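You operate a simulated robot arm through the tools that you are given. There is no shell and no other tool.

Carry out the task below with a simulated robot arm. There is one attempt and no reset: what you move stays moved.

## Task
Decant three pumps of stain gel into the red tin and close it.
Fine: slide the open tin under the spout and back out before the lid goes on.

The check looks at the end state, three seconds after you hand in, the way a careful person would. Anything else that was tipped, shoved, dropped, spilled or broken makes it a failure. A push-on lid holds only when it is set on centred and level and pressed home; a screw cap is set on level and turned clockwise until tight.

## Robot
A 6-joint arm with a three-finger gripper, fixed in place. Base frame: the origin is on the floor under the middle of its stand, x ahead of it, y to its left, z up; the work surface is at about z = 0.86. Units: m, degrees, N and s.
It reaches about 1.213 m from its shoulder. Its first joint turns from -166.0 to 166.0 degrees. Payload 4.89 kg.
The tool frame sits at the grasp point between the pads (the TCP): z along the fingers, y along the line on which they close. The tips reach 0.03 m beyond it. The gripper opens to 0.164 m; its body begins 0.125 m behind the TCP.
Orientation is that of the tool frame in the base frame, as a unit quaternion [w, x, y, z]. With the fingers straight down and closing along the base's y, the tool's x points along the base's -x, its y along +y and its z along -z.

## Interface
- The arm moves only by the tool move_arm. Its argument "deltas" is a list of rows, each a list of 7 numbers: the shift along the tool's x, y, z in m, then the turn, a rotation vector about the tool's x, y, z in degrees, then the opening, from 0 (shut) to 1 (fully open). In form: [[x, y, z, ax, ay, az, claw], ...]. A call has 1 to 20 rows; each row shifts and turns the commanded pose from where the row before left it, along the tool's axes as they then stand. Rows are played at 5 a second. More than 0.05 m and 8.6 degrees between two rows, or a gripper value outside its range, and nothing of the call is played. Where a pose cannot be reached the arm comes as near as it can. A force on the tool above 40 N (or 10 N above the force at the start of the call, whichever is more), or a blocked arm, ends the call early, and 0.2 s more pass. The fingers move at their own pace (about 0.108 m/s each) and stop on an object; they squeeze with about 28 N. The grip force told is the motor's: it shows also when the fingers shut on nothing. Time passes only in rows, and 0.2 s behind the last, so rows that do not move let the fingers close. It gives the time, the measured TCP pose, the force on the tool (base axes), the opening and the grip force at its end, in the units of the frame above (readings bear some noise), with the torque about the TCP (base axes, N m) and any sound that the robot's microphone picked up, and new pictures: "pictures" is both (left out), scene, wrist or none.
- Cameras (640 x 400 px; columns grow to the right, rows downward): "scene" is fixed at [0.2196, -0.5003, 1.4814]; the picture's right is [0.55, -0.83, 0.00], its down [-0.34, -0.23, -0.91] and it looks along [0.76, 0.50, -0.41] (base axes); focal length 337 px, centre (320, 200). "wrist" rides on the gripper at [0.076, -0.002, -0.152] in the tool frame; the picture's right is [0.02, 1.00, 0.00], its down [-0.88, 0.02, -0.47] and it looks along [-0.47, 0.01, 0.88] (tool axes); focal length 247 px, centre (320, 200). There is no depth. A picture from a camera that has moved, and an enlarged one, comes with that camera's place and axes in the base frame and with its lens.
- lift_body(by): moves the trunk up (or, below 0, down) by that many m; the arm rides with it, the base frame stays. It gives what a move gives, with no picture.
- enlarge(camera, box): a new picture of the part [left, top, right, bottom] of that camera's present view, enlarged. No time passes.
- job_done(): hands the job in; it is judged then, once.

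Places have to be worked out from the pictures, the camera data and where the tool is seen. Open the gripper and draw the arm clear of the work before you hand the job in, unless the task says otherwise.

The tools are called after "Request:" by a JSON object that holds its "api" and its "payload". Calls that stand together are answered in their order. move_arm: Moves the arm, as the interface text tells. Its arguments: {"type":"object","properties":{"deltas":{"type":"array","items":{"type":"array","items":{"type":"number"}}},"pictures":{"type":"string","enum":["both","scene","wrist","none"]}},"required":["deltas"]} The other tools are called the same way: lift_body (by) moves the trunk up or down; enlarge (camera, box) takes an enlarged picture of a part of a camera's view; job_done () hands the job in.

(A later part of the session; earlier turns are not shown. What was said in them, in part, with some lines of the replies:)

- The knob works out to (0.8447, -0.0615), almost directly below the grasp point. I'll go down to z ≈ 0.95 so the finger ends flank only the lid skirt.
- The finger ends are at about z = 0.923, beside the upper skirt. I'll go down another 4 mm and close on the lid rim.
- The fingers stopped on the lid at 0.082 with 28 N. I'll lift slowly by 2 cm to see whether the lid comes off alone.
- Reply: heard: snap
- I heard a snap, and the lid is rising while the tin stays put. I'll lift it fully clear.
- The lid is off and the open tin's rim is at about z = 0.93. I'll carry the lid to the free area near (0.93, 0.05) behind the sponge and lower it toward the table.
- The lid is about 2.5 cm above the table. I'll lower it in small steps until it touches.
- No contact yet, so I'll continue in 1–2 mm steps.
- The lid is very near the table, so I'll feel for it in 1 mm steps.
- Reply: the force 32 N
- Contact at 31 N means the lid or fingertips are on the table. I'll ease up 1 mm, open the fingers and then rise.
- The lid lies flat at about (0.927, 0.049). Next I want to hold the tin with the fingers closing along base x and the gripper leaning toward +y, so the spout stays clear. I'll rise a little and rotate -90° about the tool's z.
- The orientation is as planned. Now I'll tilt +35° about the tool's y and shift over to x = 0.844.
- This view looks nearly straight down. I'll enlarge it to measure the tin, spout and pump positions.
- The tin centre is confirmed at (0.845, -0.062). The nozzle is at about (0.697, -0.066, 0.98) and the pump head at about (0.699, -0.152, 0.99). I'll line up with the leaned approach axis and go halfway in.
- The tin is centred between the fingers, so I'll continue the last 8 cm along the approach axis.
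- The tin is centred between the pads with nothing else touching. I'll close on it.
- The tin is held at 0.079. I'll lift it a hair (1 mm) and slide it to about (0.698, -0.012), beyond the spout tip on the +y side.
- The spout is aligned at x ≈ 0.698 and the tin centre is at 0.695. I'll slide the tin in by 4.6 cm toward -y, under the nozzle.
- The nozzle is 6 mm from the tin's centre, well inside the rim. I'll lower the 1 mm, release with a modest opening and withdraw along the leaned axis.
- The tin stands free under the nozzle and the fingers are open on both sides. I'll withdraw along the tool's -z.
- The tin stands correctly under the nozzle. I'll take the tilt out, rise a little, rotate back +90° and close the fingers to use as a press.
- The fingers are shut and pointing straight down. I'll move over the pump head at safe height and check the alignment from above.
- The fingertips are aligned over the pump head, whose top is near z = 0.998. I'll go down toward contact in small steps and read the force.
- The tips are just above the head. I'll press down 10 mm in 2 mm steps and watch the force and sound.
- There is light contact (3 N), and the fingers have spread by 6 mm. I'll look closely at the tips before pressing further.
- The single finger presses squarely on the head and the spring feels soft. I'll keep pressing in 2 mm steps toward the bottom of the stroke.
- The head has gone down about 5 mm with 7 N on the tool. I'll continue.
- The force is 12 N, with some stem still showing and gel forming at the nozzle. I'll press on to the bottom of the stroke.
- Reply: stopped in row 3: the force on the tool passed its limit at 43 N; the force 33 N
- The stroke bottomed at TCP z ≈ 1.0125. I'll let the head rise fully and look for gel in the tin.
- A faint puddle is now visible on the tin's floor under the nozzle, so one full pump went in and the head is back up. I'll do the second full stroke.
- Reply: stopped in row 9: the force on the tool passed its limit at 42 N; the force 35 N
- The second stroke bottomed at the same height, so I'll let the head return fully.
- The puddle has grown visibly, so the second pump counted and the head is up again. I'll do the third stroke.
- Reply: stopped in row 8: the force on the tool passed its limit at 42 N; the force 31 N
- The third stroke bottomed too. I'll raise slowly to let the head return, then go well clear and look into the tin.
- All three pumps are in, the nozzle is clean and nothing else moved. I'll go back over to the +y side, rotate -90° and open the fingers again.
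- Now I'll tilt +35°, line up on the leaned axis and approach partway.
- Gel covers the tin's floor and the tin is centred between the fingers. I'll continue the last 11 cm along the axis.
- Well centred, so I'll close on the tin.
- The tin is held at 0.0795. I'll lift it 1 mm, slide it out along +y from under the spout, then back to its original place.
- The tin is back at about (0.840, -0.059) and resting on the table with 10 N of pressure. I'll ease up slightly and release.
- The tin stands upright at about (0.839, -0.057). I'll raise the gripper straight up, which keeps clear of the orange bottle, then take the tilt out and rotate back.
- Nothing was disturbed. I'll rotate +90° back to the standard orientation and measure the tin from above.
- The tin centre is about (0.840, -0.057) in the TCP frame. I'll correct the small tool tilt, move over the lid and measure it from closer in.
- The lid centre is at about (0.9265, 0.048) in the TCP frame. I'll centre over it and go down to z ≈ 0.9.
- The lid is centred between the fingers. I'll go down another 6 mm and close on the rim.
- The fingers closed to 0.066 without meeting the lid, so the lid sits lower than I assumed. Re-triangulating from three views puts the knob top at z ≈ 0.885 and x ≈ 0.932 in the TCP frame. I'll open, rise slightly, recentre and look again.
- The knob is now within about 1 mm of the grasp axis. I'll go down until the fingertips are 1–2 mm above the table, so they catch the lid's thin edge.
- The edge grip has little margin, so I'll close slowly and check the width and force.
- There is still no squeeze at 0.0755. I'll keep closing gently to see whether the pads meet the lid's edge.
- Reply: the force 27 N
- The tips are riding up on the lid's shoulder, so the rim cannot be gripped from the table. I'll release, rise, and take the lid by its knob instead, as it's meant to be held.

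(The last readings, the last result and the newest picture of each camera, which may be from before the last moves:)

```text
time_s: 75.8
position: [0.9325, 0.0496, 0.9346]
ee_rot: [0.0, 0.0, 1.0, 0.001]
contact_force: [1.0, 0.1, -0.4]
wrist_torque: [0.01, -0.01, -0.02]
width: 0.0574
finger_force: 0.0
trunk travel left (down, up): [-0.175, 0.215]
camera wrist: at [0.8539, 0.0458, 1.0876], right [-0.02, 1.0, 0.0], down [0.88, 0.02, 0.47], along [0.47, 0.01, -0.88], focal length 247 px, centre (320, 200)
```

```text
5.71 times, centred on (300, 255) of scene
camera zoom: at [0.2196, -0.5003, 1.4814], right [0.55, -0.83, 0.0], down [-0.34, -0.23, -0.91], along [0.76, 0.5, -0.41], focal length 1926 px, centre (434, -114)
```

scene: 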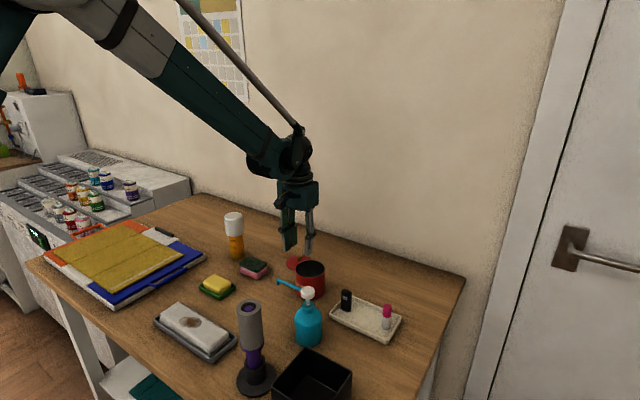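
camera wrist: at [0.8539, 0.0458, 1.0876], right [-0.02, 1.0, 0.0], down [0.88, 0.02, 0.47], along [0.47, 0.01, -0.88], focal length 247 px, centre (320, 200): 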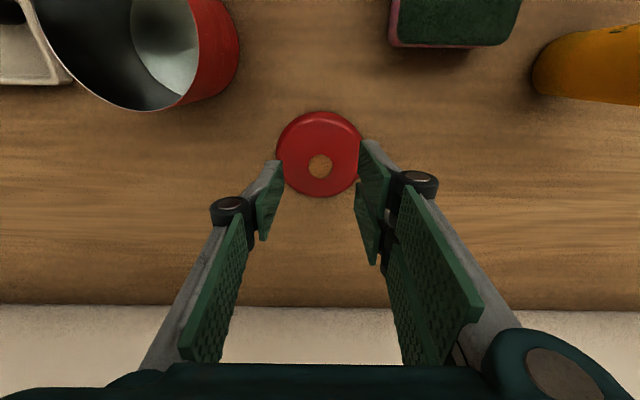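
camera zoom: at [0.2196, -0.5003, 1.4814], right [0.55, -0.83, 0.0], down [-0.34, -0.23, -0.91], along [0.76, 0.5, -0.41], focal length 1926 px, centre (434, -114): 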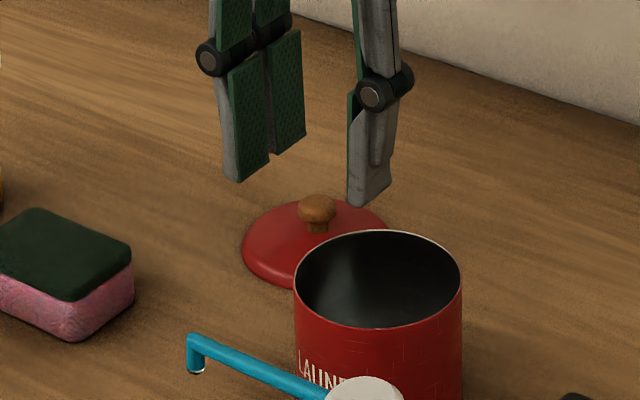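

The knob is within about 1.5 mm of the grasp axis. I'll narrow the opening a bit and go down so the pads flank the knob just above the dome.

Request:
{"api": "move_arm", "payload": {"deltas": [[0.001, 0, 0.015, 0, 0, 0, 0.3], [0, 0, 0.01, 0, 0, 0, 0.3], [0, 0, 0.004, 0, 0, 0, 0.3], [0, 0, 0.002, 0, 0, 0, 0.3], [0, 0, 0, 0, 0, 0, 0.3]]}}

Request:
{"api": "enlarge", "payload": {"camera": "wrist", "box": [220, 100, 420, 260]}}

Request:
{"api": "enlarge", "payload": {"camera": "scene", "box": [270, 230, 330, 280]}}

```text
time_s: 77.0
position: [0.9317, 0.047, 0.9031]
ee_rot: [-0.001, 0.0, 1.0, 0.001]
contact_force: [-0.8, -0.6, 0.7]
wrist_torque: [0.01, 0.01, -0.01]
width: 0.0491
finger_force: 0.0
trunk travel left (down, up): [-0.175, 0.215]
camera wrist: at [0.8531, 0.0454, 1.0564], right [-0.02, 1.0, 0.0], down [0.88, 0.02, 0.47], along [0.47, 0.01, -0.88], focal length 247 px, centre (320, 200)
```

scene: 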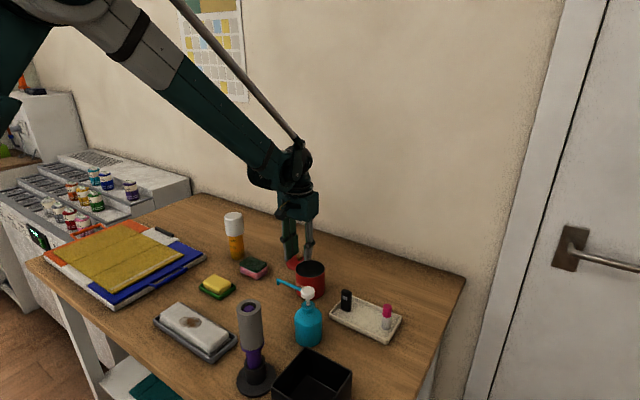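
wrist: 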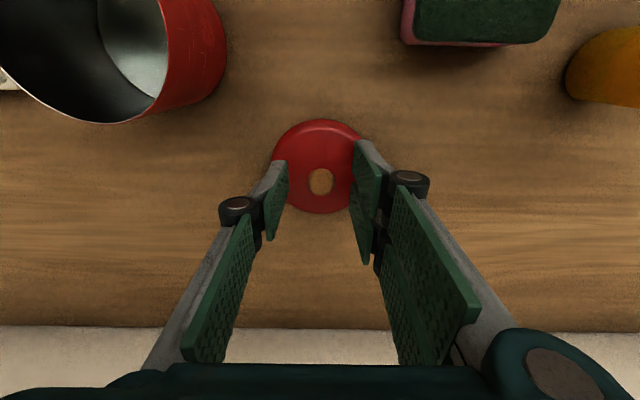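

```text
2.50 times, centred on (320, 180) of wrist
camera zoom: at [0.8531, 0.0454, 1.0564], right [-0.02, 1.0, 0.0], down [0.88, 0.02, 0.47], along [0.47, 0.01, -0.88], focal length 617 px, centre (320, 250)
```

zoom: 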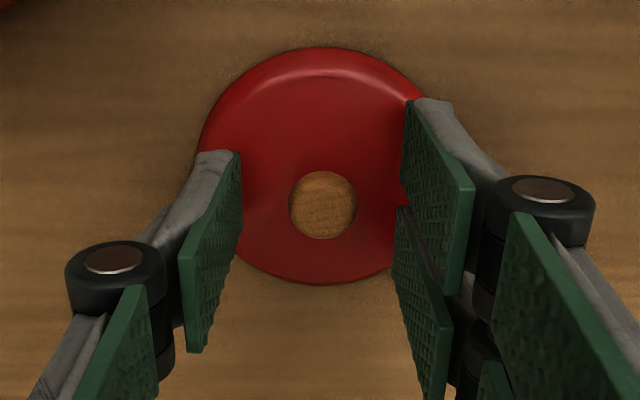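

```text
8.00 times, centred on (300, 255) of scene
camera zoom: at [0.2196, -0.5003, 1.4814], right [0.55, -0.83, 0.0], down [-0.34, -0.23, -0.91], along [0.76, 0.5, -0.41], focal length 2696 px, centre (480, -240)
```

zoom: 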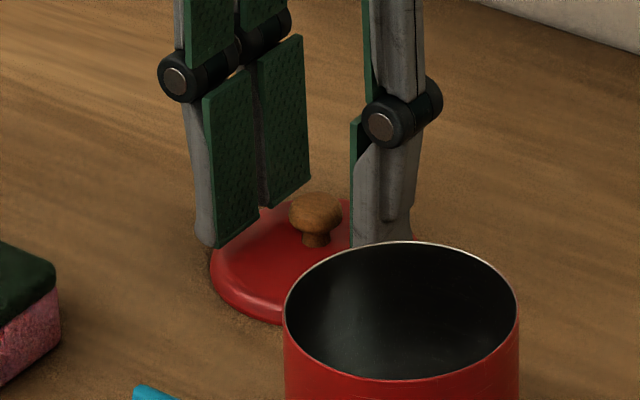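

The pads flank the knob just above the dome. I'll lower another 1 mm and close on it.

Request:
{"api": "move_arm", "payload": {"deltas": [[0.0005, 0, 0.001, 0, 0, 0, 0.25], [0, 0, 0, 0, 0, 0, 0.18], [0, 0, 0, 0, 0, 0, 0.12], [0, 0, 0, 0, 0, 0, 0.08], [0, 0, 0, 0, 0, 0, 0.05], [0, 0, 0, 0, 0, 0, 0.05]]}}

Request:
{"api": "enlarge", "payload": {"camera": "wrist", "box": [220, 100, 420, 260]}}

Request:
{"api": "enlarge", "payload": {"camera": "scene", "box": [270, 230, 330, 280]}}

```text
time_s: 78.4
position: [0.9298, 0.0489, 0.9038]
ee_rot: [-0.001, 0.0, 1.0, 0.0]
contact_force: [0.8, 0.0, -0.1]
wrist_torque: [0.03, -0.04, -0.02]
width: 0.0192
finger_force: 28.0
trunk travel left (down, up): [-0.175, 0.215]
camera wrist: at [0.8527, 0.0459, 1.0555], right [-0.02, 1.0, 0.0], down [0.88, 0.02, 0.47], along [0.47, 0.01, -0.88], focal length 247 px, centre (320, 200)
```

scene: 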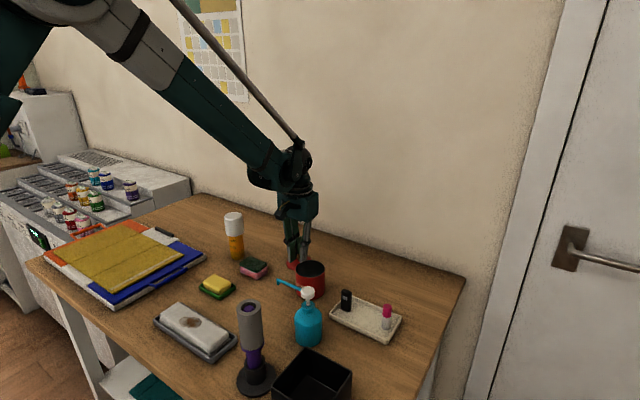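
wrist: 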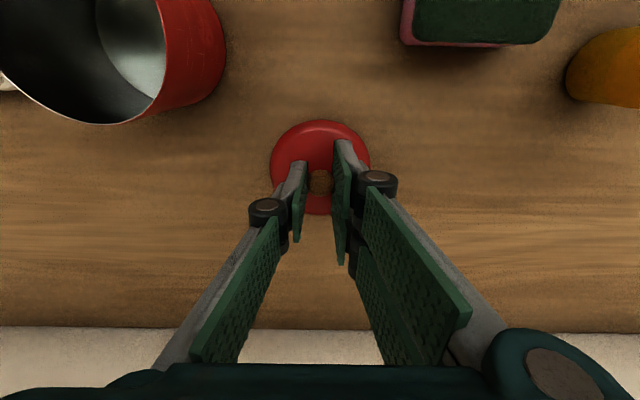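

```text
2.50 times, centred on (320, 180) of wrist
camera zoom: at [0.8527, 0.0459, 1.0555], right [-0.02, 1.0, 0.0], down [0.88, 0.02, 0.47], along [0.47, 0.01, -0.88], focal length 617 px, centre (320, 250)
```

zoom: 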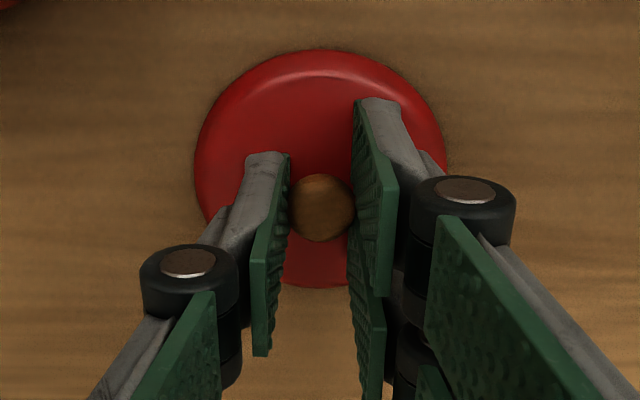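

```text
8.00 times, centred on (300, 255) of scene
camera zoom: at [0.2196, -0.5003, 1.4814], right [0.55, -0.83, 0.0], down [-0.34, -0.23, -0.91], along [0.76, 0.5, -0.41], focal length 2696 px, centre (480, -240)
```

zoom: 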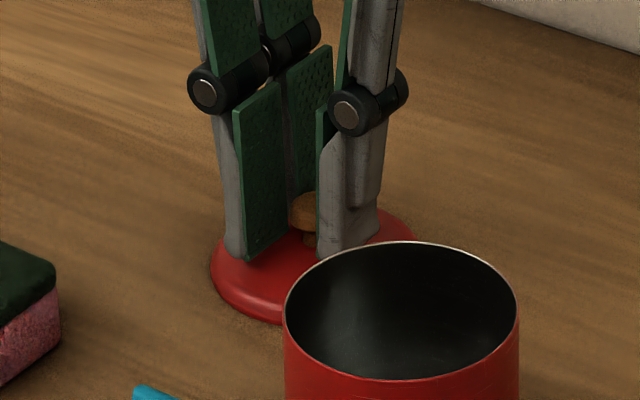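

The knob is gripped at 0.019 with 28 N. I'll lift it gently and check that the lid hangs level.

Request:
{"api": "move_arm", "payload": {"deltas": [[0, 0, -0.005, 0, 0, 0, 0.05], [0, 0, -0.015, 0, 0, 0, 0.05], [0, 0, -0.03, 0, 0, 0, 0.05], [0, 0, -0.035, 0, 0, 0, 0.05], [0, 0, -0.035, 0, 0, 0, 0.05], [0, 0, 0, 0, 0, 0, 0.05]]}}

Request:
{"api": "enlarge", "payload": {"camera": "scene", "box": [260, 200, 340, 270]}}

Request:
{"api": "enlarge", "payload": {"camera": "wrist", "box": [220, 60, 420, 260]}}

```text
time_s: 79.8
position: [0.9301, 0.0491, 1.0235]
ee_rot: [0.0, 0.0, 1.0, 0.001]
contact_force: [-0.2, 0.0, -0.3]
wrist_torque: [0.04, -0.03, 0.01]
width: 0.019
finger_force: 27.5
trunk travel left (down, up): [-0.175, 0.215]
camera wrist: at [0.8517, 0.0471, 1.1749], right [-0.02, 1.0, 0.0], down [0.88, 0.02, 0.47], along [0.47, 0.01, -0.88], focal length 247 px, centre (320, 200)
```

scene: 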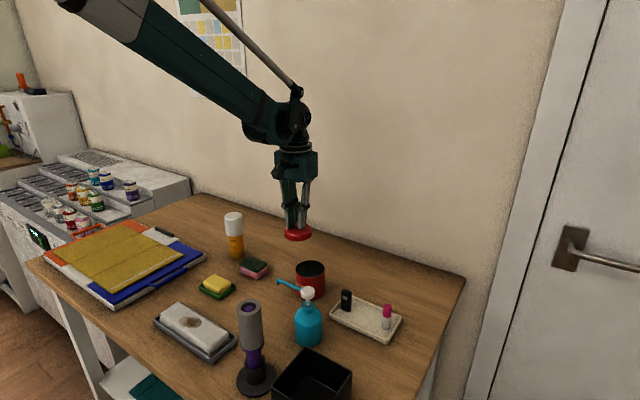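
wrist: 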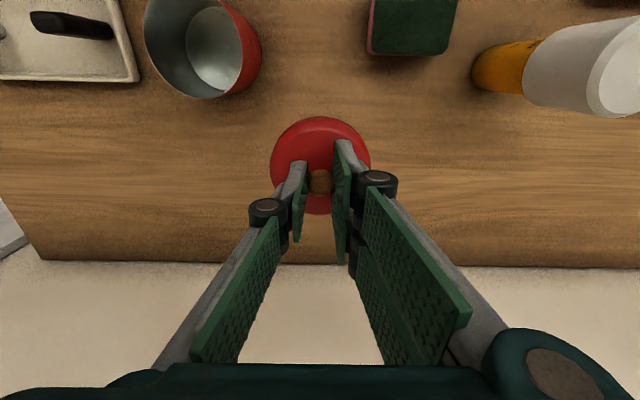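

```text
5.71 times, centred on (300, 235) of scene
camera zoom: at [0.2196, -0.5003, 1.4814], right [0.55, -0.83, 0.0], down [-0.34, -0.23, -0.91], along [0.76, 0.5, -0.41], focal length 1926 px, centre (434, 0)
```

zoom: 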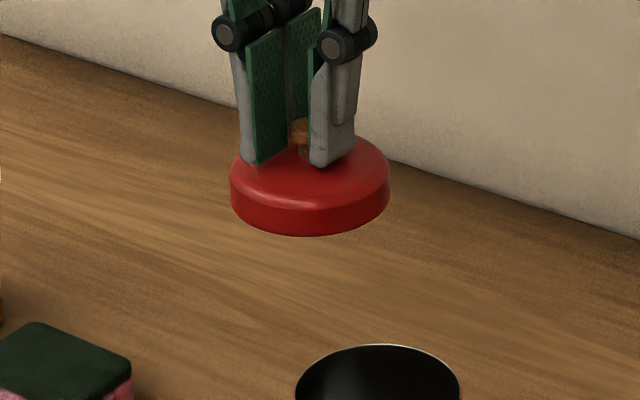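

```text
2.00 times, centred on (320, 160) of wrist
camera zoom: at [0.8517, 0.0471, 1.1749], right [-0.02, 1.0, 0.0], down [0.88, 0.02, 0.47], along [0.47, 0.01, -0.88], focal length 494 px, centre (320, 280)
```

zoom: 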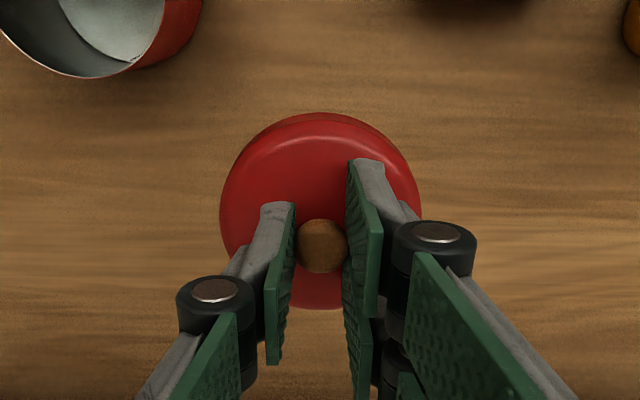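

The lid hangs level. I'll carry it over the tin at the same height and check the alignment.

Request:
{"api": "move_arm", "payload": {"deltas": [[0.0222, -0.0265, 0, 0, 0, 0, 0.05], [0.0222, -0.0265, 0, 0, 0, 0, 0.05], [0.0222, -0.0265, 0, 0, 0, 0, 0.05], [0.0222, -0.0265, 0, 0, 0, 0, 0.05], [0, 0, 0.01, 0, 0, 0, 0.05], [0, 0, 0, 0, 0, 0, 0.05]]}}

Request:
{"api": "enlarge", "payload": {"camera": "scene", "box": [270, 215, 350, 305]}}

Request:
{"api": "enlarge", "payload": {"camera": "wrist", "box": [240, 80, 400, 240]}}

```text
time_s: 81.2
position: [0.8421, -0.0591, 1.0144]
ee_rot: [0.0, -0.001, 1.0, 0.0]
contact_force: [0.1, 0.6, 1.1]
wrist_torque: [0.02, -0.03, -0.02]
width: 0.019
finger_force: 28.3
trunk travel left (down, up): [-0.175, 0.215]
camera wrist: at [0.7639, -0.0613, 1.1662], right [-0.02, 1.0, 0.0], down [0.88, 0.02, 0.47], along [0.47, 0.01, -0.88], focal length 247 px, centre (320, 200)
```

scene: 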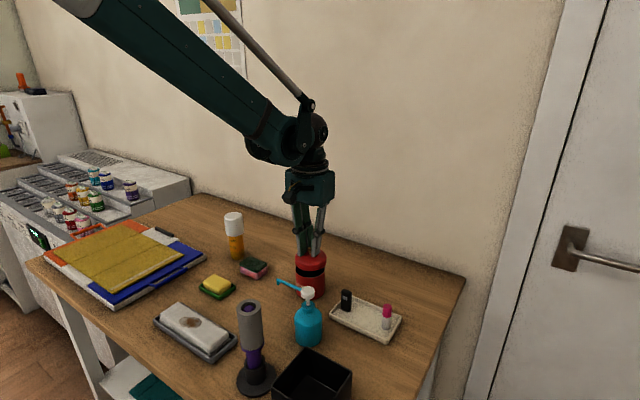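
wrist: 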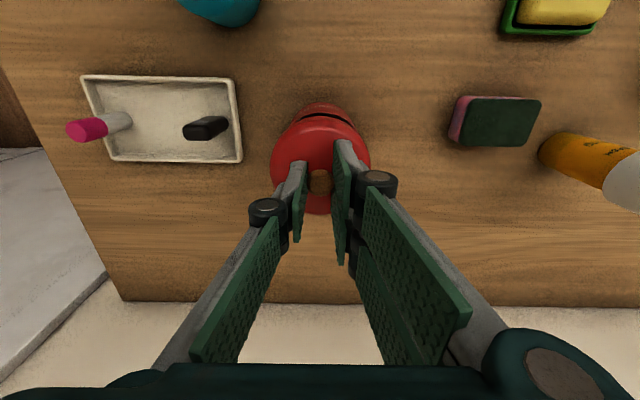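

```text
4.44 times, centred on (310, 260) of scene
camera zoom: at [0.2196, -0.5003, 1.4814], right [0.55, -0.83, 0.0], down [-0.34, -0.23, -0.91], along [0.76, 0.5, -0.41], focal length 1498 px, centre (364, -67)
```

zoom: 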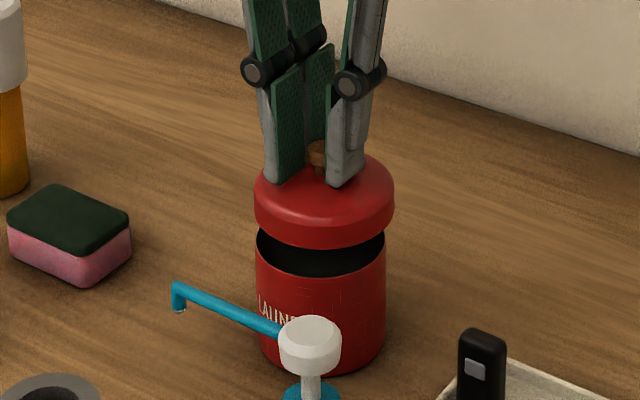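

```text
2.50 times, centred on (320, 160) of wrist
camera zoom: at [0.7639, -0.0613, 1.1662], right [-0.02, 1.0, 0.0], down [0.88, 0.02, 0.47], along [0.47, 0.01, -0.88], focal length 617 px, centre (320, 300)
```

zoom: 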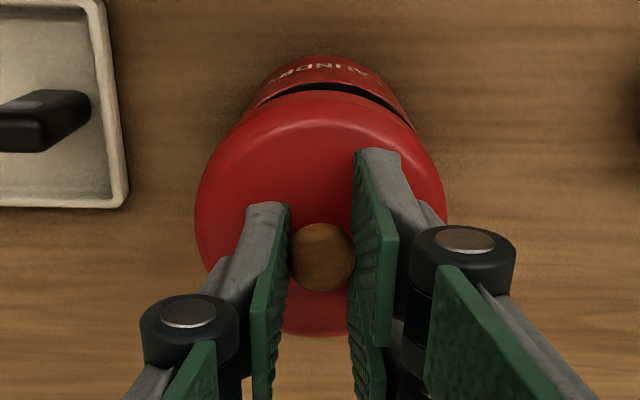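

I'll zoom in further to measure the offset between the lid and the tin in both views.

Request:
{"api": "enlarge", "payload": {"camera": "wrist", "box": [280, 90, 360, 150]}}

Request:
{"api": "enlarge", "payload": {"camera": "scene", "box": [285, 245, 335, 305]}}

```text
6.67 times, centred on (320, 120) of wrist
camera zoom: at [0.7639, -0.0613, 1.1662], right [-0.02, 1.0, 0.0], down [0.88, 0.02, 0.47], along [0.47, 0.01, -0.88], focal length 1646 px, centre (320, 733)
```

zoom: 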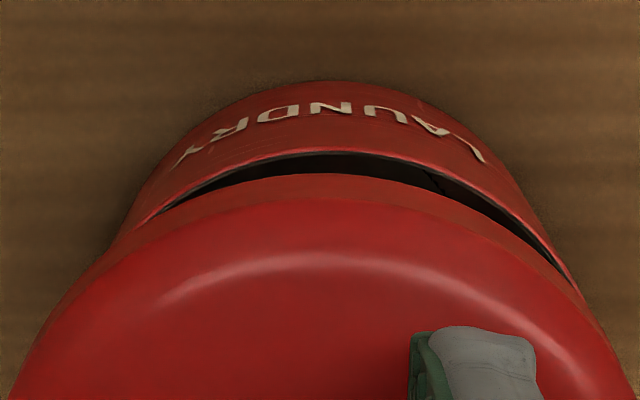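

```text
6.67 times, centred on (310, 275) of scene
camera zoom: at [0.2196, -0.5003, 1.4814], right [0.55, -0.83, 0.0], down [-0.34, -0.23, -0.91], along [0.76, 0.5, -0.41], focal length 2247 px, centre (387, -300)
```

zoom: 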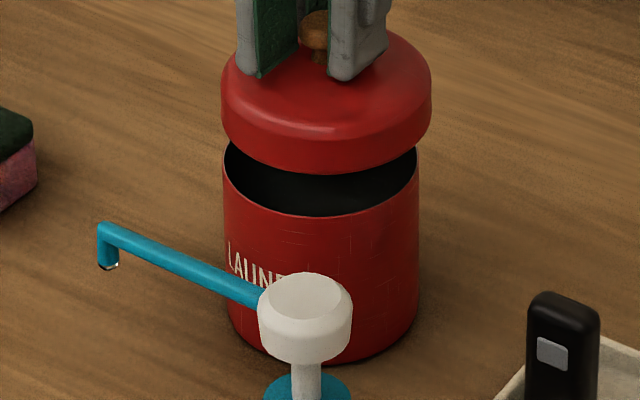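

Both views agree that the lid is about 3.6 mm too far toward -y, while x looks right. I'll shift it +y by 3.6 mm, lower by 1.5 cm and re-check.

Request:
{"api": "move_arm", "payload": {"deltas": [[0, 0.0036, 0, 0, 0, 0, 0.05], [0, 0, 0.008, 0, 0, 0, 0.05], [0, 0, 0.007, 0, 0, 0, 0.05], [0, 0, 0, 0, 0, 0, 0.05]]}}

Request:
{"api": "enlarge", "payload": {"camera": "wrist", "box": [280, 90, 360, 150]}}

Request:
{"api": "enlarge", "payload": {"camera": "scene", "box": [285, 245, 335, 305]}}

```text
time_s: 82.2
position: [0.8427, -0.0552, 0.9984]
ee_rot: [-0.002, 0.0, 1.0, 0.001]
contact_force: [-0.1, 0.0, -0.6]
wrist_torque: [0.0, 0.0, 0.02]
width: 0.0186
finger_force: 28.2
trunk travel left (down, up): [-0.175, 0.215]
camera wrist: at [0.7636, -0.0573, 1.1502], right [-0.02, 1.0, 0.0], down [0.88, 0.02, 0.47], along [0.47, 0.01, -0.88], focal length 247 px, centre (320, 200)
```

scene: 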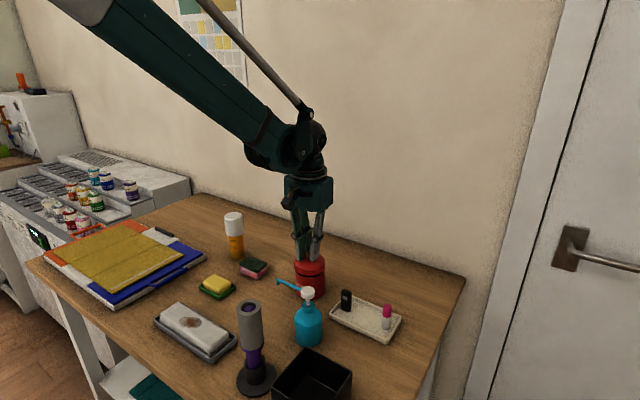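
wrist: 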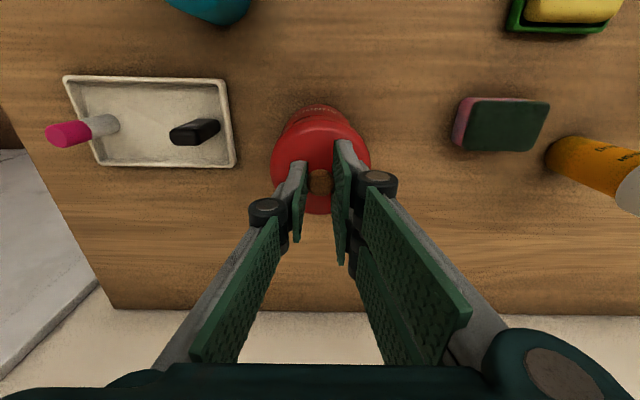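

```text
6.67 times, centred on (320, 120) of wrist
camera zoom: at [0.7636, -0.0573, 1.1502], right [-0.02, 1.0, 0.0], down [0.88, 0.02, 0.47], along [0.47, 0.01, -0.88], focal length 1646 px, centre (320, 733)
```

zoom: 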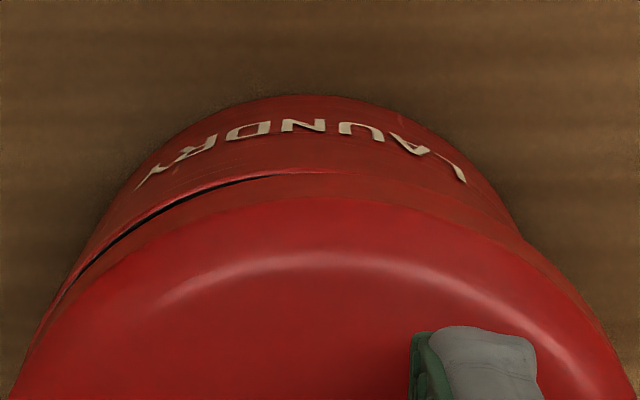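

```text
6.67 times, centred on (310, 275) of scene
camera zoom: at [0.2196, -0.5003, 1.4814], right [0.55, -0.83, 0.0], down [-0.34, -0.23, -0.91], along [0.76, 0.5, -0.41], focal length 2247 px, centre (387, -300)
```

zoom: 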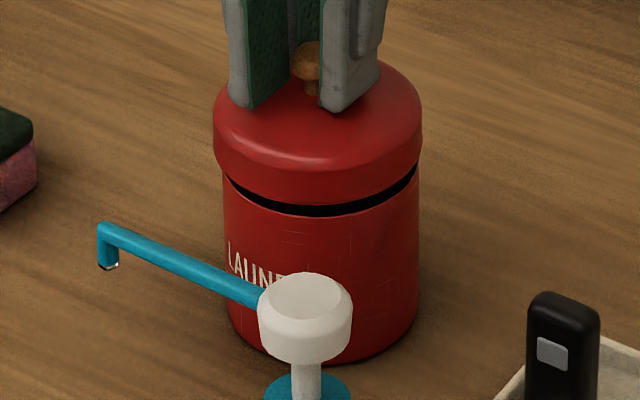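

The offset is now small and slightly to the other side. I'll take wider zooms to measure the remaining error.

Request:
{"api": "enlarge", "payload": {"camera": "wrist", "box": [255, 90, 385, 220]}}

Request:
{"api": "enlarge", "payload": {"camera": "wrist", "box": [270, 95, 330, 135]}}

Request:
{"api": "enlarge", "payload": {"camera": "wrist", "box": [315, 95, 375, 135]}}

```text
3.08 times, centred on (320, 155) of wrist
camera zoom: at [0.7636, -0.0573, 1.1502], right [-0.02, 1.0, 0.0], down [0.88, 0.02, 0.47], along [0.47, 0.01, -0.88], focal length 760 px, centre (320, 338)
```

zoom: 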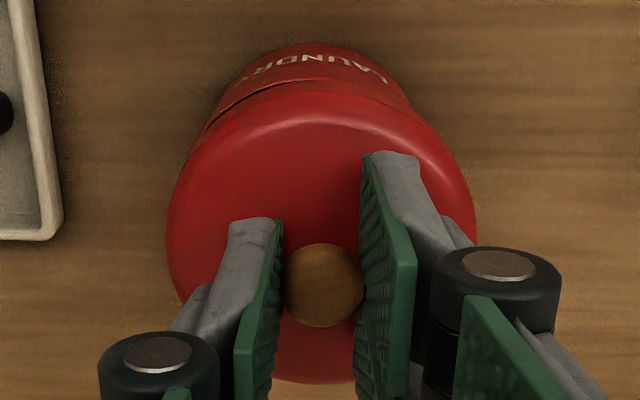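

```text
10.00 times, centred on (300, 115) of wrist
camera zoom: at [0.7636, -0.0573, 1.1502], right [-0.02, 1.0, 0.0], down [0.88, 0.02, 0.47], along [0.47, 0.01, -0.88], focal length 2470 px, centre (520, 1050)
```

zoom: 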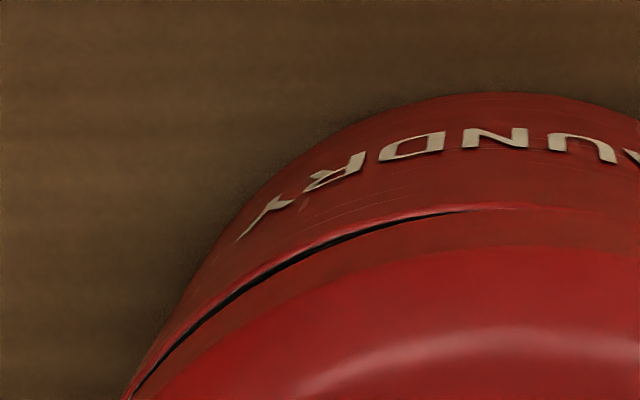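

```text
10.00 times, centred on (345, 115) of wrist
camera zoom: at [0.7636, -0.0573, 1.1502], right [-0.02, 1.0, 0.0], down [0.88, 0.02, 0.47], along [0.47, 0.01, -0.88], focal length 2470 px, centre (70, 1050)
```

zoom: 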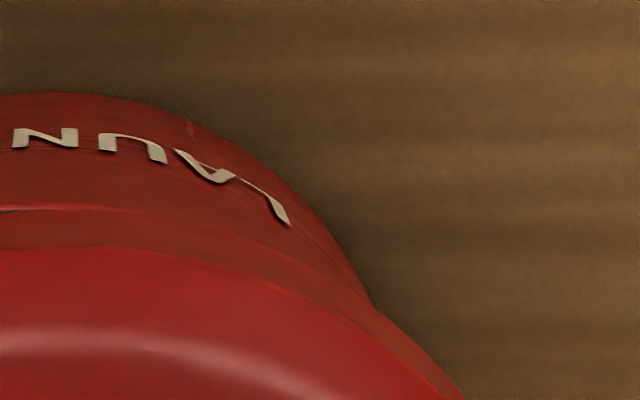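

Measured more carefully, the lid is now about 1.7 mm too far +y and 1.2 mm too far +x. I'll correct both and lower until just before contact.

Request:
{"api": "move_arm", "payload": {"deltas": [[0.0012, -0.0016, 0, 0, 0, 0, 0.05], [0, 0, 0.005, 0, 0, 0, 0.05], [0, 0, 0, 0, 0, 0, 0.05]]}}

Request:
{"api": "enlarge", "payload": {"camera": "wrist", "box": [270, 95, 330, 135]}}

Request:
{"api": "enlarge", "payload": {"camera": "wrist", "box": [315, 95, 375, 135]}}

Request:
{"api": "enlarge", "payload": {"camera": "scene", "box": [285, 250, 335, 300]}}

```text
time_s: 83.0
position: [0.8406, -0.0559, 0.9924]
ee_rot: [0.0, 0.0, 1.0, 0.001]
contact_force: [0.4, -0.3, -0.1]
wrist_torque: [-0.02, -0.01, -0.01]
width: 0.0187
finger_force: 27.5
trunk travel left (down, up): [-0.175, 0.215]
camera wrist: at [0.7622, -0.0585, 1.145], right [-0.02, 1.0, 0.0], down [0.88, 0.02, 0.47], along [0.47, 0.01, -0.88], focal length 247 px, centre (320, 200)
```

scene: 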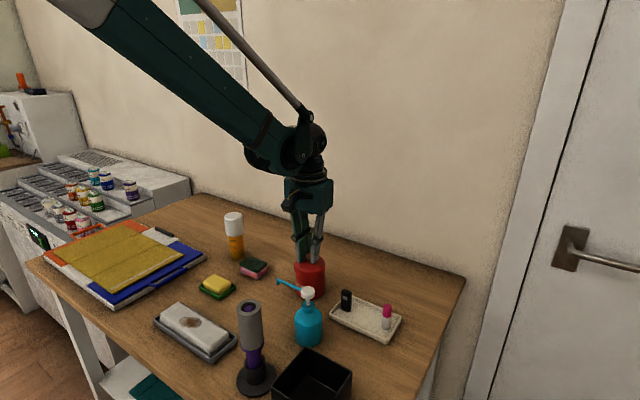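
wrist: 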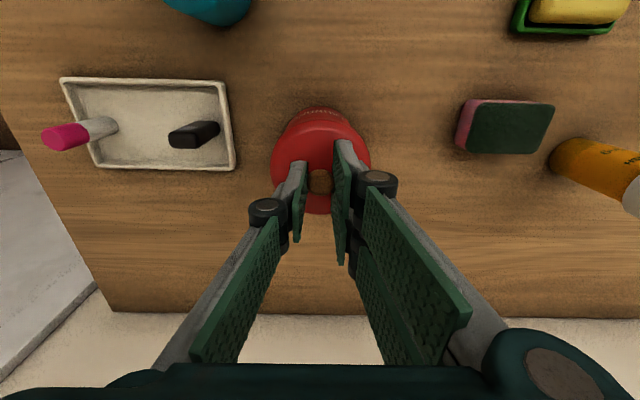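

```text
10.00 times, centred on (300, 115) of wrist
camera zoom: at [0.7622, -0.0585, 1.145], right [-0.02, 1.0, 0.0], down [0.88, 0.02, 0.47], along [0.47, 0.01, -0.88], focal length 2470 px, centre (520, 1050)
```

zoom: 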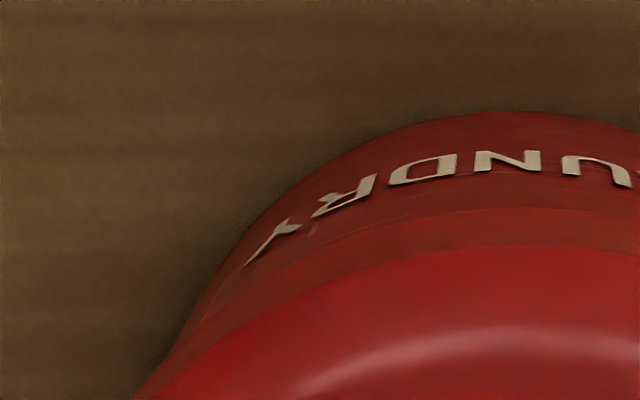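

```text
10.00 times, centred on (345, 115) of wrist
camera zoom: at [0.7622, -0.0585, 1.145], right [-0.02, 1.0, 0.0], down [0.88, 0.02, 0.47], along [0.47, 0.01, -0.88], focal length 2470 px, centre (70, 1050)
```

zoom: 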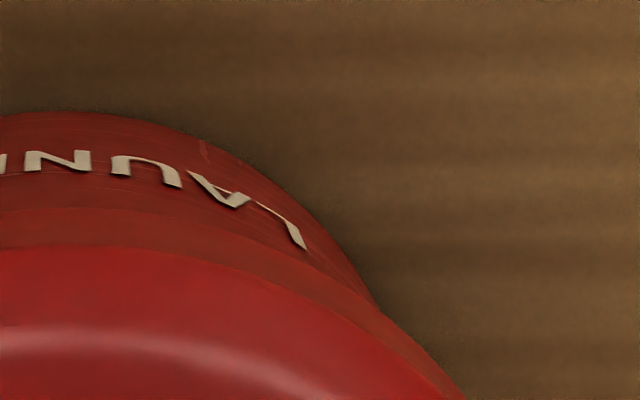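

```text
8.00 times, centred on (310, 275) of scene
camera zoom: at [0.2196, -0.5003, 1.4814], right [0.55, -0.83, 0.0], down [-0.34, -0.23, -0.91], along [0.76, 0.5, -0.41], focal length 2696 px, centre (400, -400)
```

zoom: 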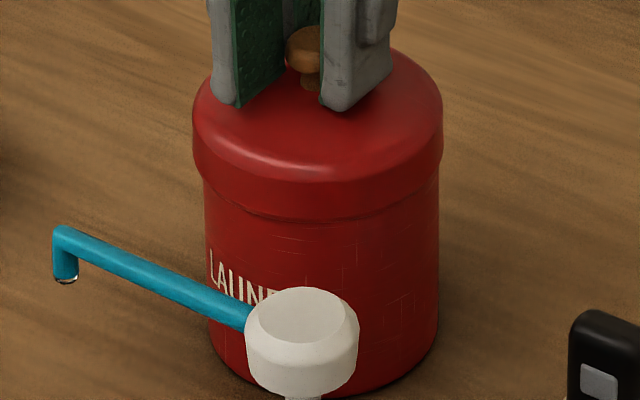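

The lid is centred to within about 1 mm in both views and its skirt is entering over the rim. I'll lower in small steps and watch the force.

Request:
{"api": "move_arm", "payload": {"deltas": [[0, 0, 0.003, 0, 0, 0, 0.05], [0, 0, 0.003, 0, 0, 0, 0.05], [0, 0, 0.002, 0, 0, 0, 0.05], [0, 0, 0, 0, 0, 0, 0.05]]}}

Request:
{"api": "enlarge", "payload": {"camera": "scene", "box": [285, 250, 335, 300]}}

```text
time_s: 84.0
position: [0.841, -0.057, 0.9845]
ee_rot: [0.0, 0.0, 1.0, 0.0]
contact_force: [0.7, 0.7, -0.3]
wrist_torque: [0.02, 0.04, -0.01]
width: 0.0189
finger_force: 27.8
trunk travel left (down, up): [-0.175, 0.215]
camera wrist: at [0.7631, -0.058, 1.1375], right [-0.02, 1.0, 0.0], down [0.88, 0.02, 0.47], along [0.47, 0.01, -0.88], focal length 247 px, centre (320, 200)
```

scene: 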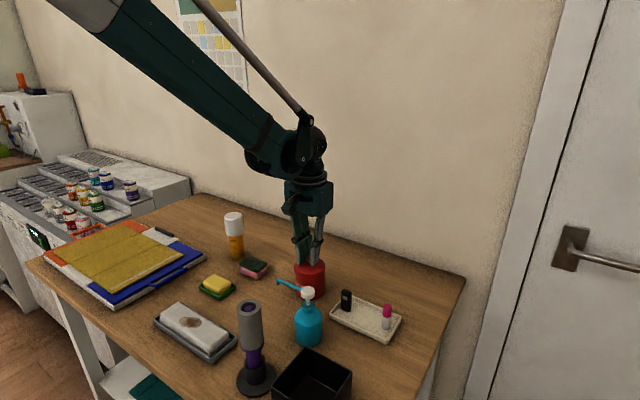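
wrist: 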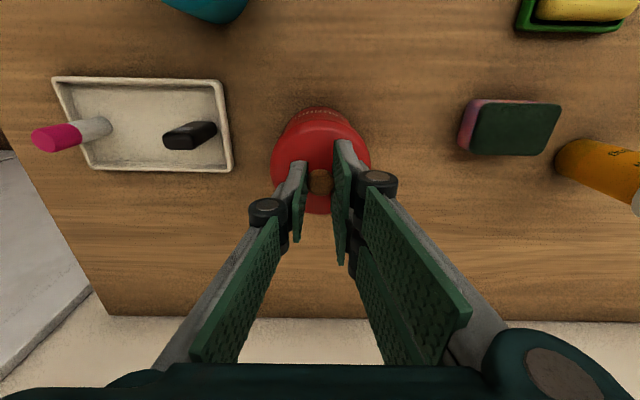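

```text
8.00 times, centred on (310, 275) of scene
camera zoom: at [0.2196, -0.5003, 1.4814], right [0.55, -0.83, 0.0], down [-0.34, -0.23, -0.91], along [0.76, 0.5, -0.41], focal length 2696 px, centre (400, -400)
```

zoom: 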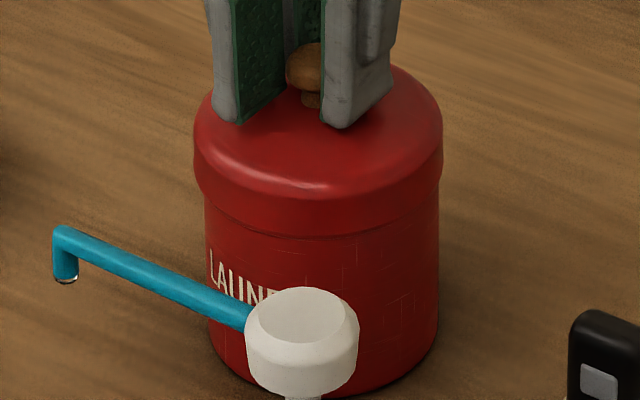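

No contact yet at 0.9845. I'll continue in 2 mm steps.

Request:
{"api": "move_arm", "payload": {"deltas": [[0, 0, 0.002, 0, 0, 0, 0.05], [0, 0, 0.002, 0, 0, 0, 0.05], [0, 0, 0, 0, 0, 0, 0.05]], "pictures": "scene"}}

Request:
{"api": "enlarge", "payload": {"camera": "scene", "box": [285, 250, 335, 300]}}

```text
time_s: 84.8
position: [0.8408, -0.0552, 0.9814]
ee_rot: [-0.002, 0.0, 1.0, 0.002]
contact_force: [-0.1, -0.2, -0.7]
wrist_torque: [0.01, 0.03, 0.02]
width: 0.019
finger_force: 27.8
trunk travel left (down, up): [-0.175, 0.215]
```

scene: 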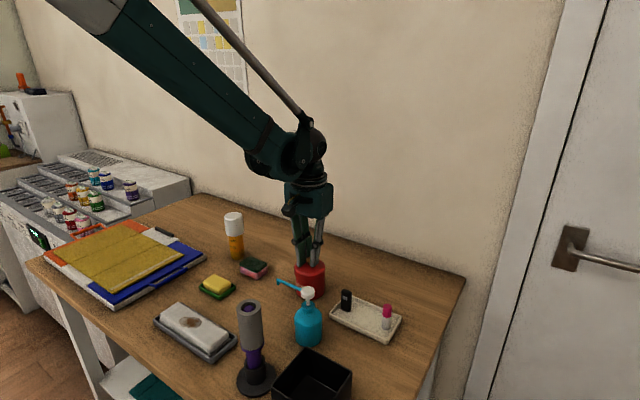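

```text
8.00 times, centred on (310, 275) of scene
camera zoom: at [0.2196, -0.5003, 1.4814], right [0.55, -0.83, 0.0], down [-0.34, -0.23, -0.91], along [0.76, 0.5, -0.41], focal length 2696 px, centre (400, -400)
```

zoom: 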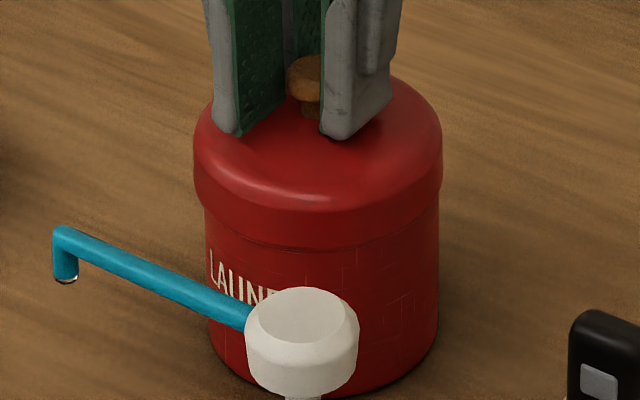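

Comparing with the picture of the original closed tin, the lid is about 2–4 mm from seated. I'll continue in 1 mm steps and watch the force.

Request:
{"api": "move_arm", "payload": {"deltas": [[0, 0, 0.001, 0, 0, 0, 0.05], [0, 0, 0.001, 0, 0, 0, 0.05], [0, 0, 0, 0, 0, 0, 0.05]], "pictures": "none"}}

```text
time_s: 85.6
position: [0.841, -0.0546, 0.9792]
ee_rot: [-0.001, 0.0, 1.0, 0.001]
contact_force: [-0.7, 0.5, -1.0]
wrist_torque: [-0.03, -0.01, 0.01]
width: 0.0188
finger_force: 28.0
trunk travel left (down, up): [-0.175, 0.215]
```

Request:
{"api": "move_arm", "payload": {"deltas": [[0, 0, 0.001, 0, 0, 0, 0.05], [0, 0, 0.001, 0, 0, 0, 0.05], [0, 0, 0, 0, 0, 0, 0.05]], "pictures": "none"}}

```text
time_s: 86.4
position: [0.8404, -0.0561, 0.9769]
ee_rot: [0.0, 0.0, 1.0, 0.001]
contact_force: [-0.1, -7.6, 24.8]
wrist_torque: [-0.16, -0.1, -0.02]
width: 0.0187
finger_force: 27.9
trunk travel left (down, up): [-0.175, 0.215]
heard: snap
```

I heard a snap with 25 N on the tool. I'll look at the result in both views before doing more.

Request:
{"api": "move_arm", "payload": {"deltas": [[0, 0, 0, 0, 0, 0, 0.05]]}}

Request:
{"api": "enlarge", "payload": {"camera": "scene", "box": [285, 250, 335, 300]}}

Request:
{"api": "enlarge", "payload": {"camera": "wrist", "box": [255, 90, 385, 220]}}

```text
time_s: 86.8
position: [0.8406, -0.0564, 0.9771]
ee_rot: [0.0, 0.0, 1.0, 0.001]
contact_force: [0.0, -8.0, 28.7]
wrist_torque: [-0.2, -0.09, -0.05]
width: 0.0187
finger_force: 27.9
trunk travel left (down, up): [-0.175, 0.215]
camera wrist: at [0.7623, -0.0588, 1.1302], right [-0.02, 1.0, 0.0], down [0.88, 0.02, 0.47], along [0.47, 0.01, -0.88], focal length 247 px, centre (320, 200)
```

scene: 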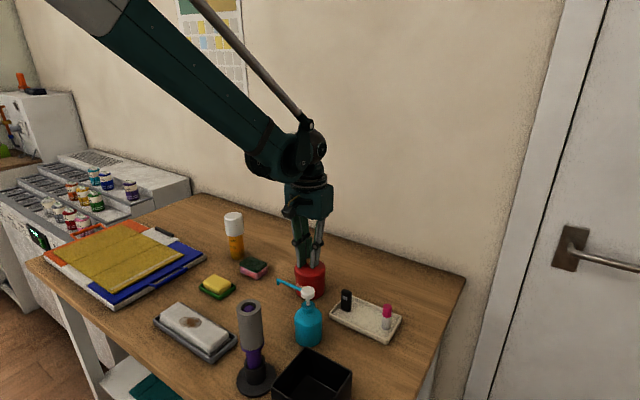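
wrist: 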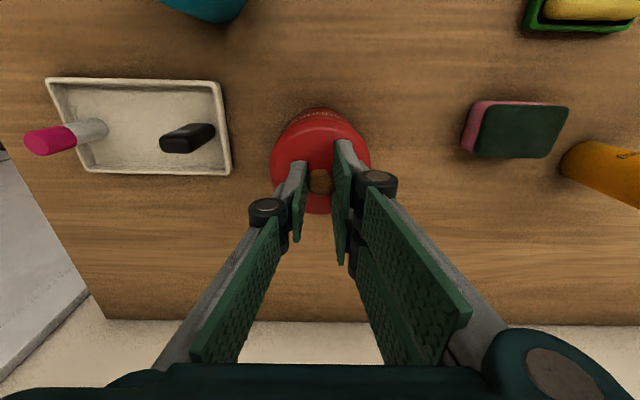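

```text
8.00 times, centred on (310, 275) of scene
camera zoom: at [0.2196, -0.5003, 1.4814], right [0.55, -0.83, 0.0], down [-0.34, -0.23, -0.91], along [0.76, 0.5, -0.41], focal length 2696 px, centre (400, -400)
```

zoom: 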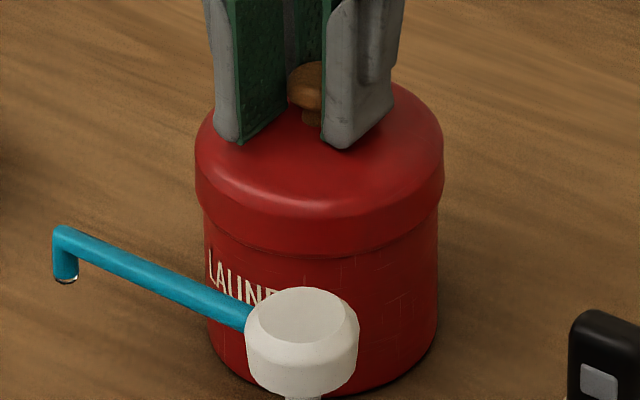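

```text
3.08 times, centred on (320, 155) of wrist
camera zoom: at [0.7623, -0.0588, 1.1302], right [-0.02, 1.0, 0.0], down [0.88, 0.02, 0.47], along [0.47, 0.01, -0.88], focal length 760 px, centre (320, 338)
```

zoom: 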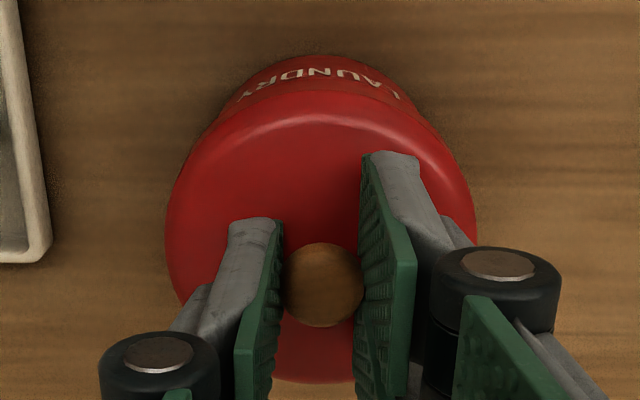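

The lid looks seated and centred. I'll release the knob and rise to inspect it unobstructed.

Request:
{"api": "move_arm", "payload": {"deltas": [[0, 0, -0.0005, 0, 0, 0, 0.1], [0, 0, 0, 0, 0, 0, 0.2], [0, 0, 0, 0, 0, 0, 0.3], [0, 0, 0, 0, 0, 0, 0.35], [0, 0, -0.02, 0, 0, 0, 0.35], [0, 0, -0.03, 0, 0, 0, 0.35], [0, 0, -0.04, 0, 0, 0, 0.35], [0, 0, 0, 0, 0, 0, 0.35]]}}

Request:
{"api": "enlarge", "payload": {"camera": "scene", "box": [285, 250, 335, 300]}}

Request:
{"api": "enlarge", "payload": {"camera": "wrist", "box": [255, 70, 385, 200]}}

```text
time_s: 88.6
position: [0.8399, -0.0559, 1.0676]
ee_rot: [0.0, 0.0, 1.0, 0.001]
contact_force: [-0.2, 0.3, 0.3]
wrist_torque: [0.01, -0.07, 0.0]
width: 0.0574
finger_force: 0.0
trunk travel left (down, up): [-0.175, 0.215]
camera wrist: at [0.7622, -0.059, 1.2196], right [-0.02, 1.0, 0.0], down [0.88, 0.02, 0.47], along [0.47, 0.01, -0.88], focal length 247 px, centre (320, 200)
```

scene: 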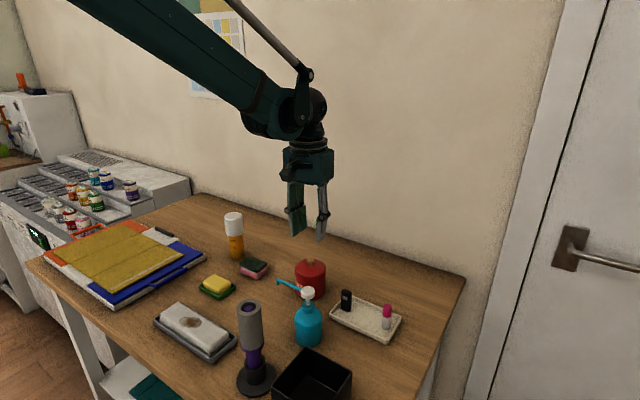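
wrist: 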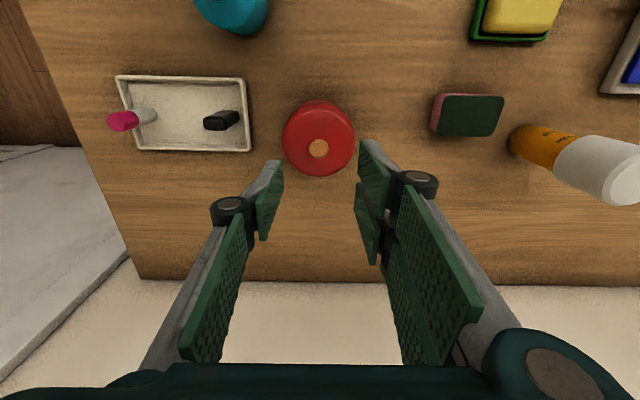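

```text
8.00 times, centred on (310, 275) of scene
camera zoom: at [0.2196, -0.5003, 1.4814], right [0.55, -0.83, 0.0], down [-0.34, -0.23, -0.91], along [0.76, 0.5, -0.41], focal length 2696 px, centre (400, -400)
```

zoom: 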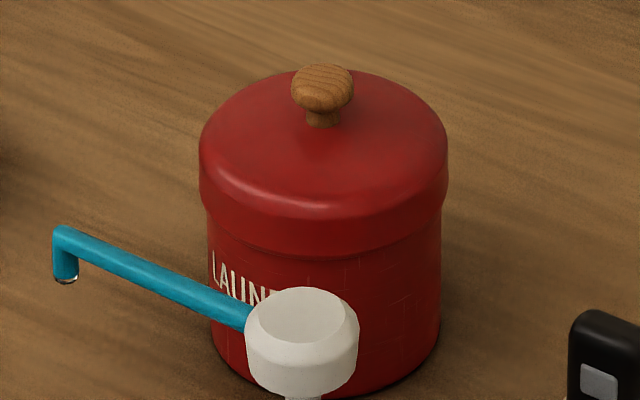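

```text
3.08 times, centred on (320, 135) of wrist
camera zoom: at [0.7622, -0.059, 1.2196], right [-0.02, 1.0, 0.0], down [0.88, 0.02, 0.47], along [0.47, 0.01, -0.88], focal length 760 px, centre (320, 400)
```

zoom: 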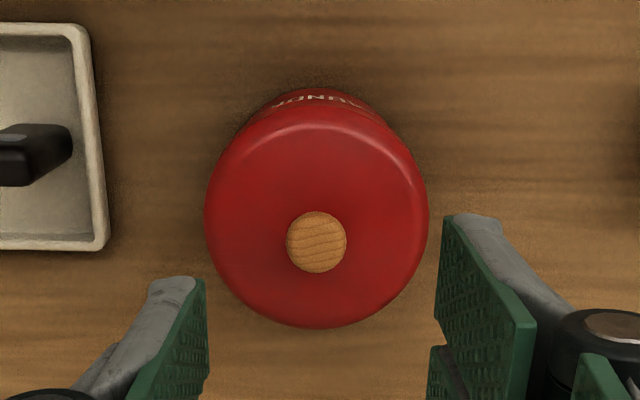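

The lid is level and centred, and the knob-to-base proportions match the original closed state. The pump and spout are where they were. I'll open fully, draw the arm up and back to its starting pose, and take a last look.

Request:
{"api": "move_arm", "payload": {"deltas": [[0, 0, -0.04, 0, 0, 0, 0.5], [0, 0, -0.045, 0, 0, 0, 0.7], [0, 0, -0.045, 0, 0, 0, 1], [0, 0, -0.045, 0, 0, 0, 1], [0.04, 0, -0.01, 0, 0, 0, 1], [0.045, 0, -0.01, 0, 0, 0, 1], [0.045, 0, 0, 0, 0, 0, 1], [0.045, 0, 0, 0, 0, 0, 1], [0.045, 0, 0, 0, 0, 0, 1], [0, 0, 0, 0, 0, 0, 1]]}}

Request:
{"api": "enlarge", "payload": {"camera": "scene", "box": [220, 240, 420, 365]}}

Request:
{"api": "enlarge", "payload": {"camera": "wrist", "box": [200, 100, 380, 240]}}

```text
time_s: 90.8
position: [0.6236, -0.0574, 1.2627]
ee_rot: [0.0, 0.0, 1.0, 0.001]
contact_force: [-1.0, 0.1, 0.2]
wrist_torque: [0.0, -0.19, 0.01]
width: 0.1638
finger_force: 0.0
trunk travel left (down, up): [-0.175, 0.215]
camera wrist: at [0.5436, -0.0595, 1.4152], right [-0.02, 1.0, 0.0], down [0.88, 0.02, 0.47], along [0.47, 0.01, -0.88], focal length 247 px, centre (320, 200)
```

scene: 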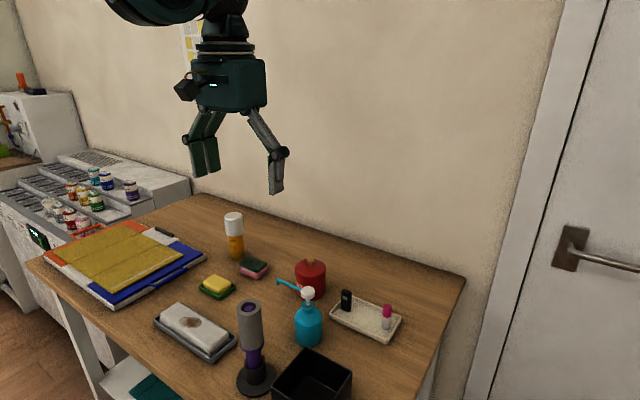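
wrist: 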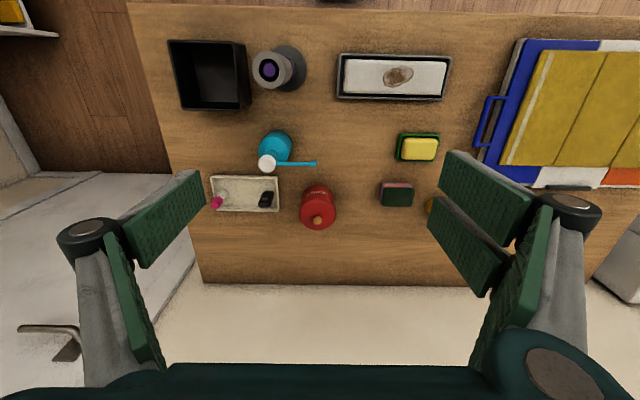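

```text
3.20 times, centred on (320, 302) of scene
camera zoom: at [0.2196, -0.5003, 1.4814], right [0.55, -0.83, 0.0], down [-0.34, -0.23, -0.91], along [0.76, 0.5, -0.41], focal length 1078 px, centre (320, -128)
```

zoom: 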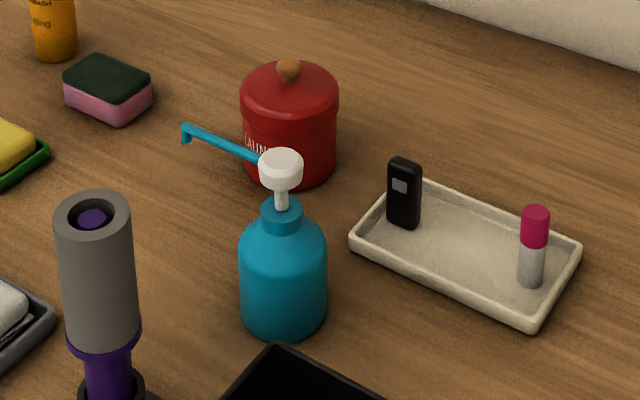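

```text
2.86 times, centred on (290, 170) of wrist
camera zoom: at [0.5436, -0.0595, 1.4152], right [-0.02, 1.0, 0.0], down [0.88, 0.02, 0.47], along [0.47, 0.01, -0.88], focal length 706 px, centre (406, 286)
```

zoom: 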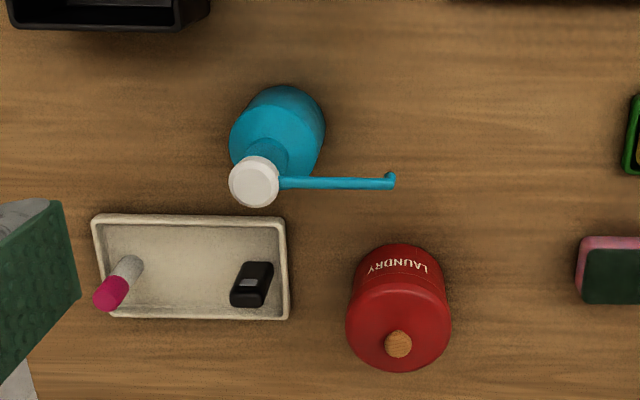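

Three full pumps of gel are in the tin, and the lid snapped on level and centred with no second snap when I let go. There are no spills, everything else is where it was, and the arm is clear with the gripper open, so I'm handing in the job.

Request:
{"api": "job_done", "payload": {}}

```text
The job is handed in.
```

The red tin now holds three full pumps of stain gel and is closed, back within about a centimetre of where it started. I've handed the job in, but I haven't seen the result of the check.

- **Pumping:** I slid the open tin under the spout and pressed the pump to the bottom of its stroke three times. The puddle in the tin grew after each press, and I saw no spills.
- **Lid:** I slid the tin back out before closing it. The lid went on centred and level and snapped home under about 25–29 N. Its height on the tin matches how it sat before I opened it.
- **Everything else:** The pump, the tray and the other things on the table look unmoved in the last pictures. The arm is back near its starting pose with the gripper open.

While the lid lay on the table I couldn't grip it by its rim. The fingertips pressed on its edge with about 27 N before I let go and picked it up by the knob. It showed no damage afterwards and closed normally.
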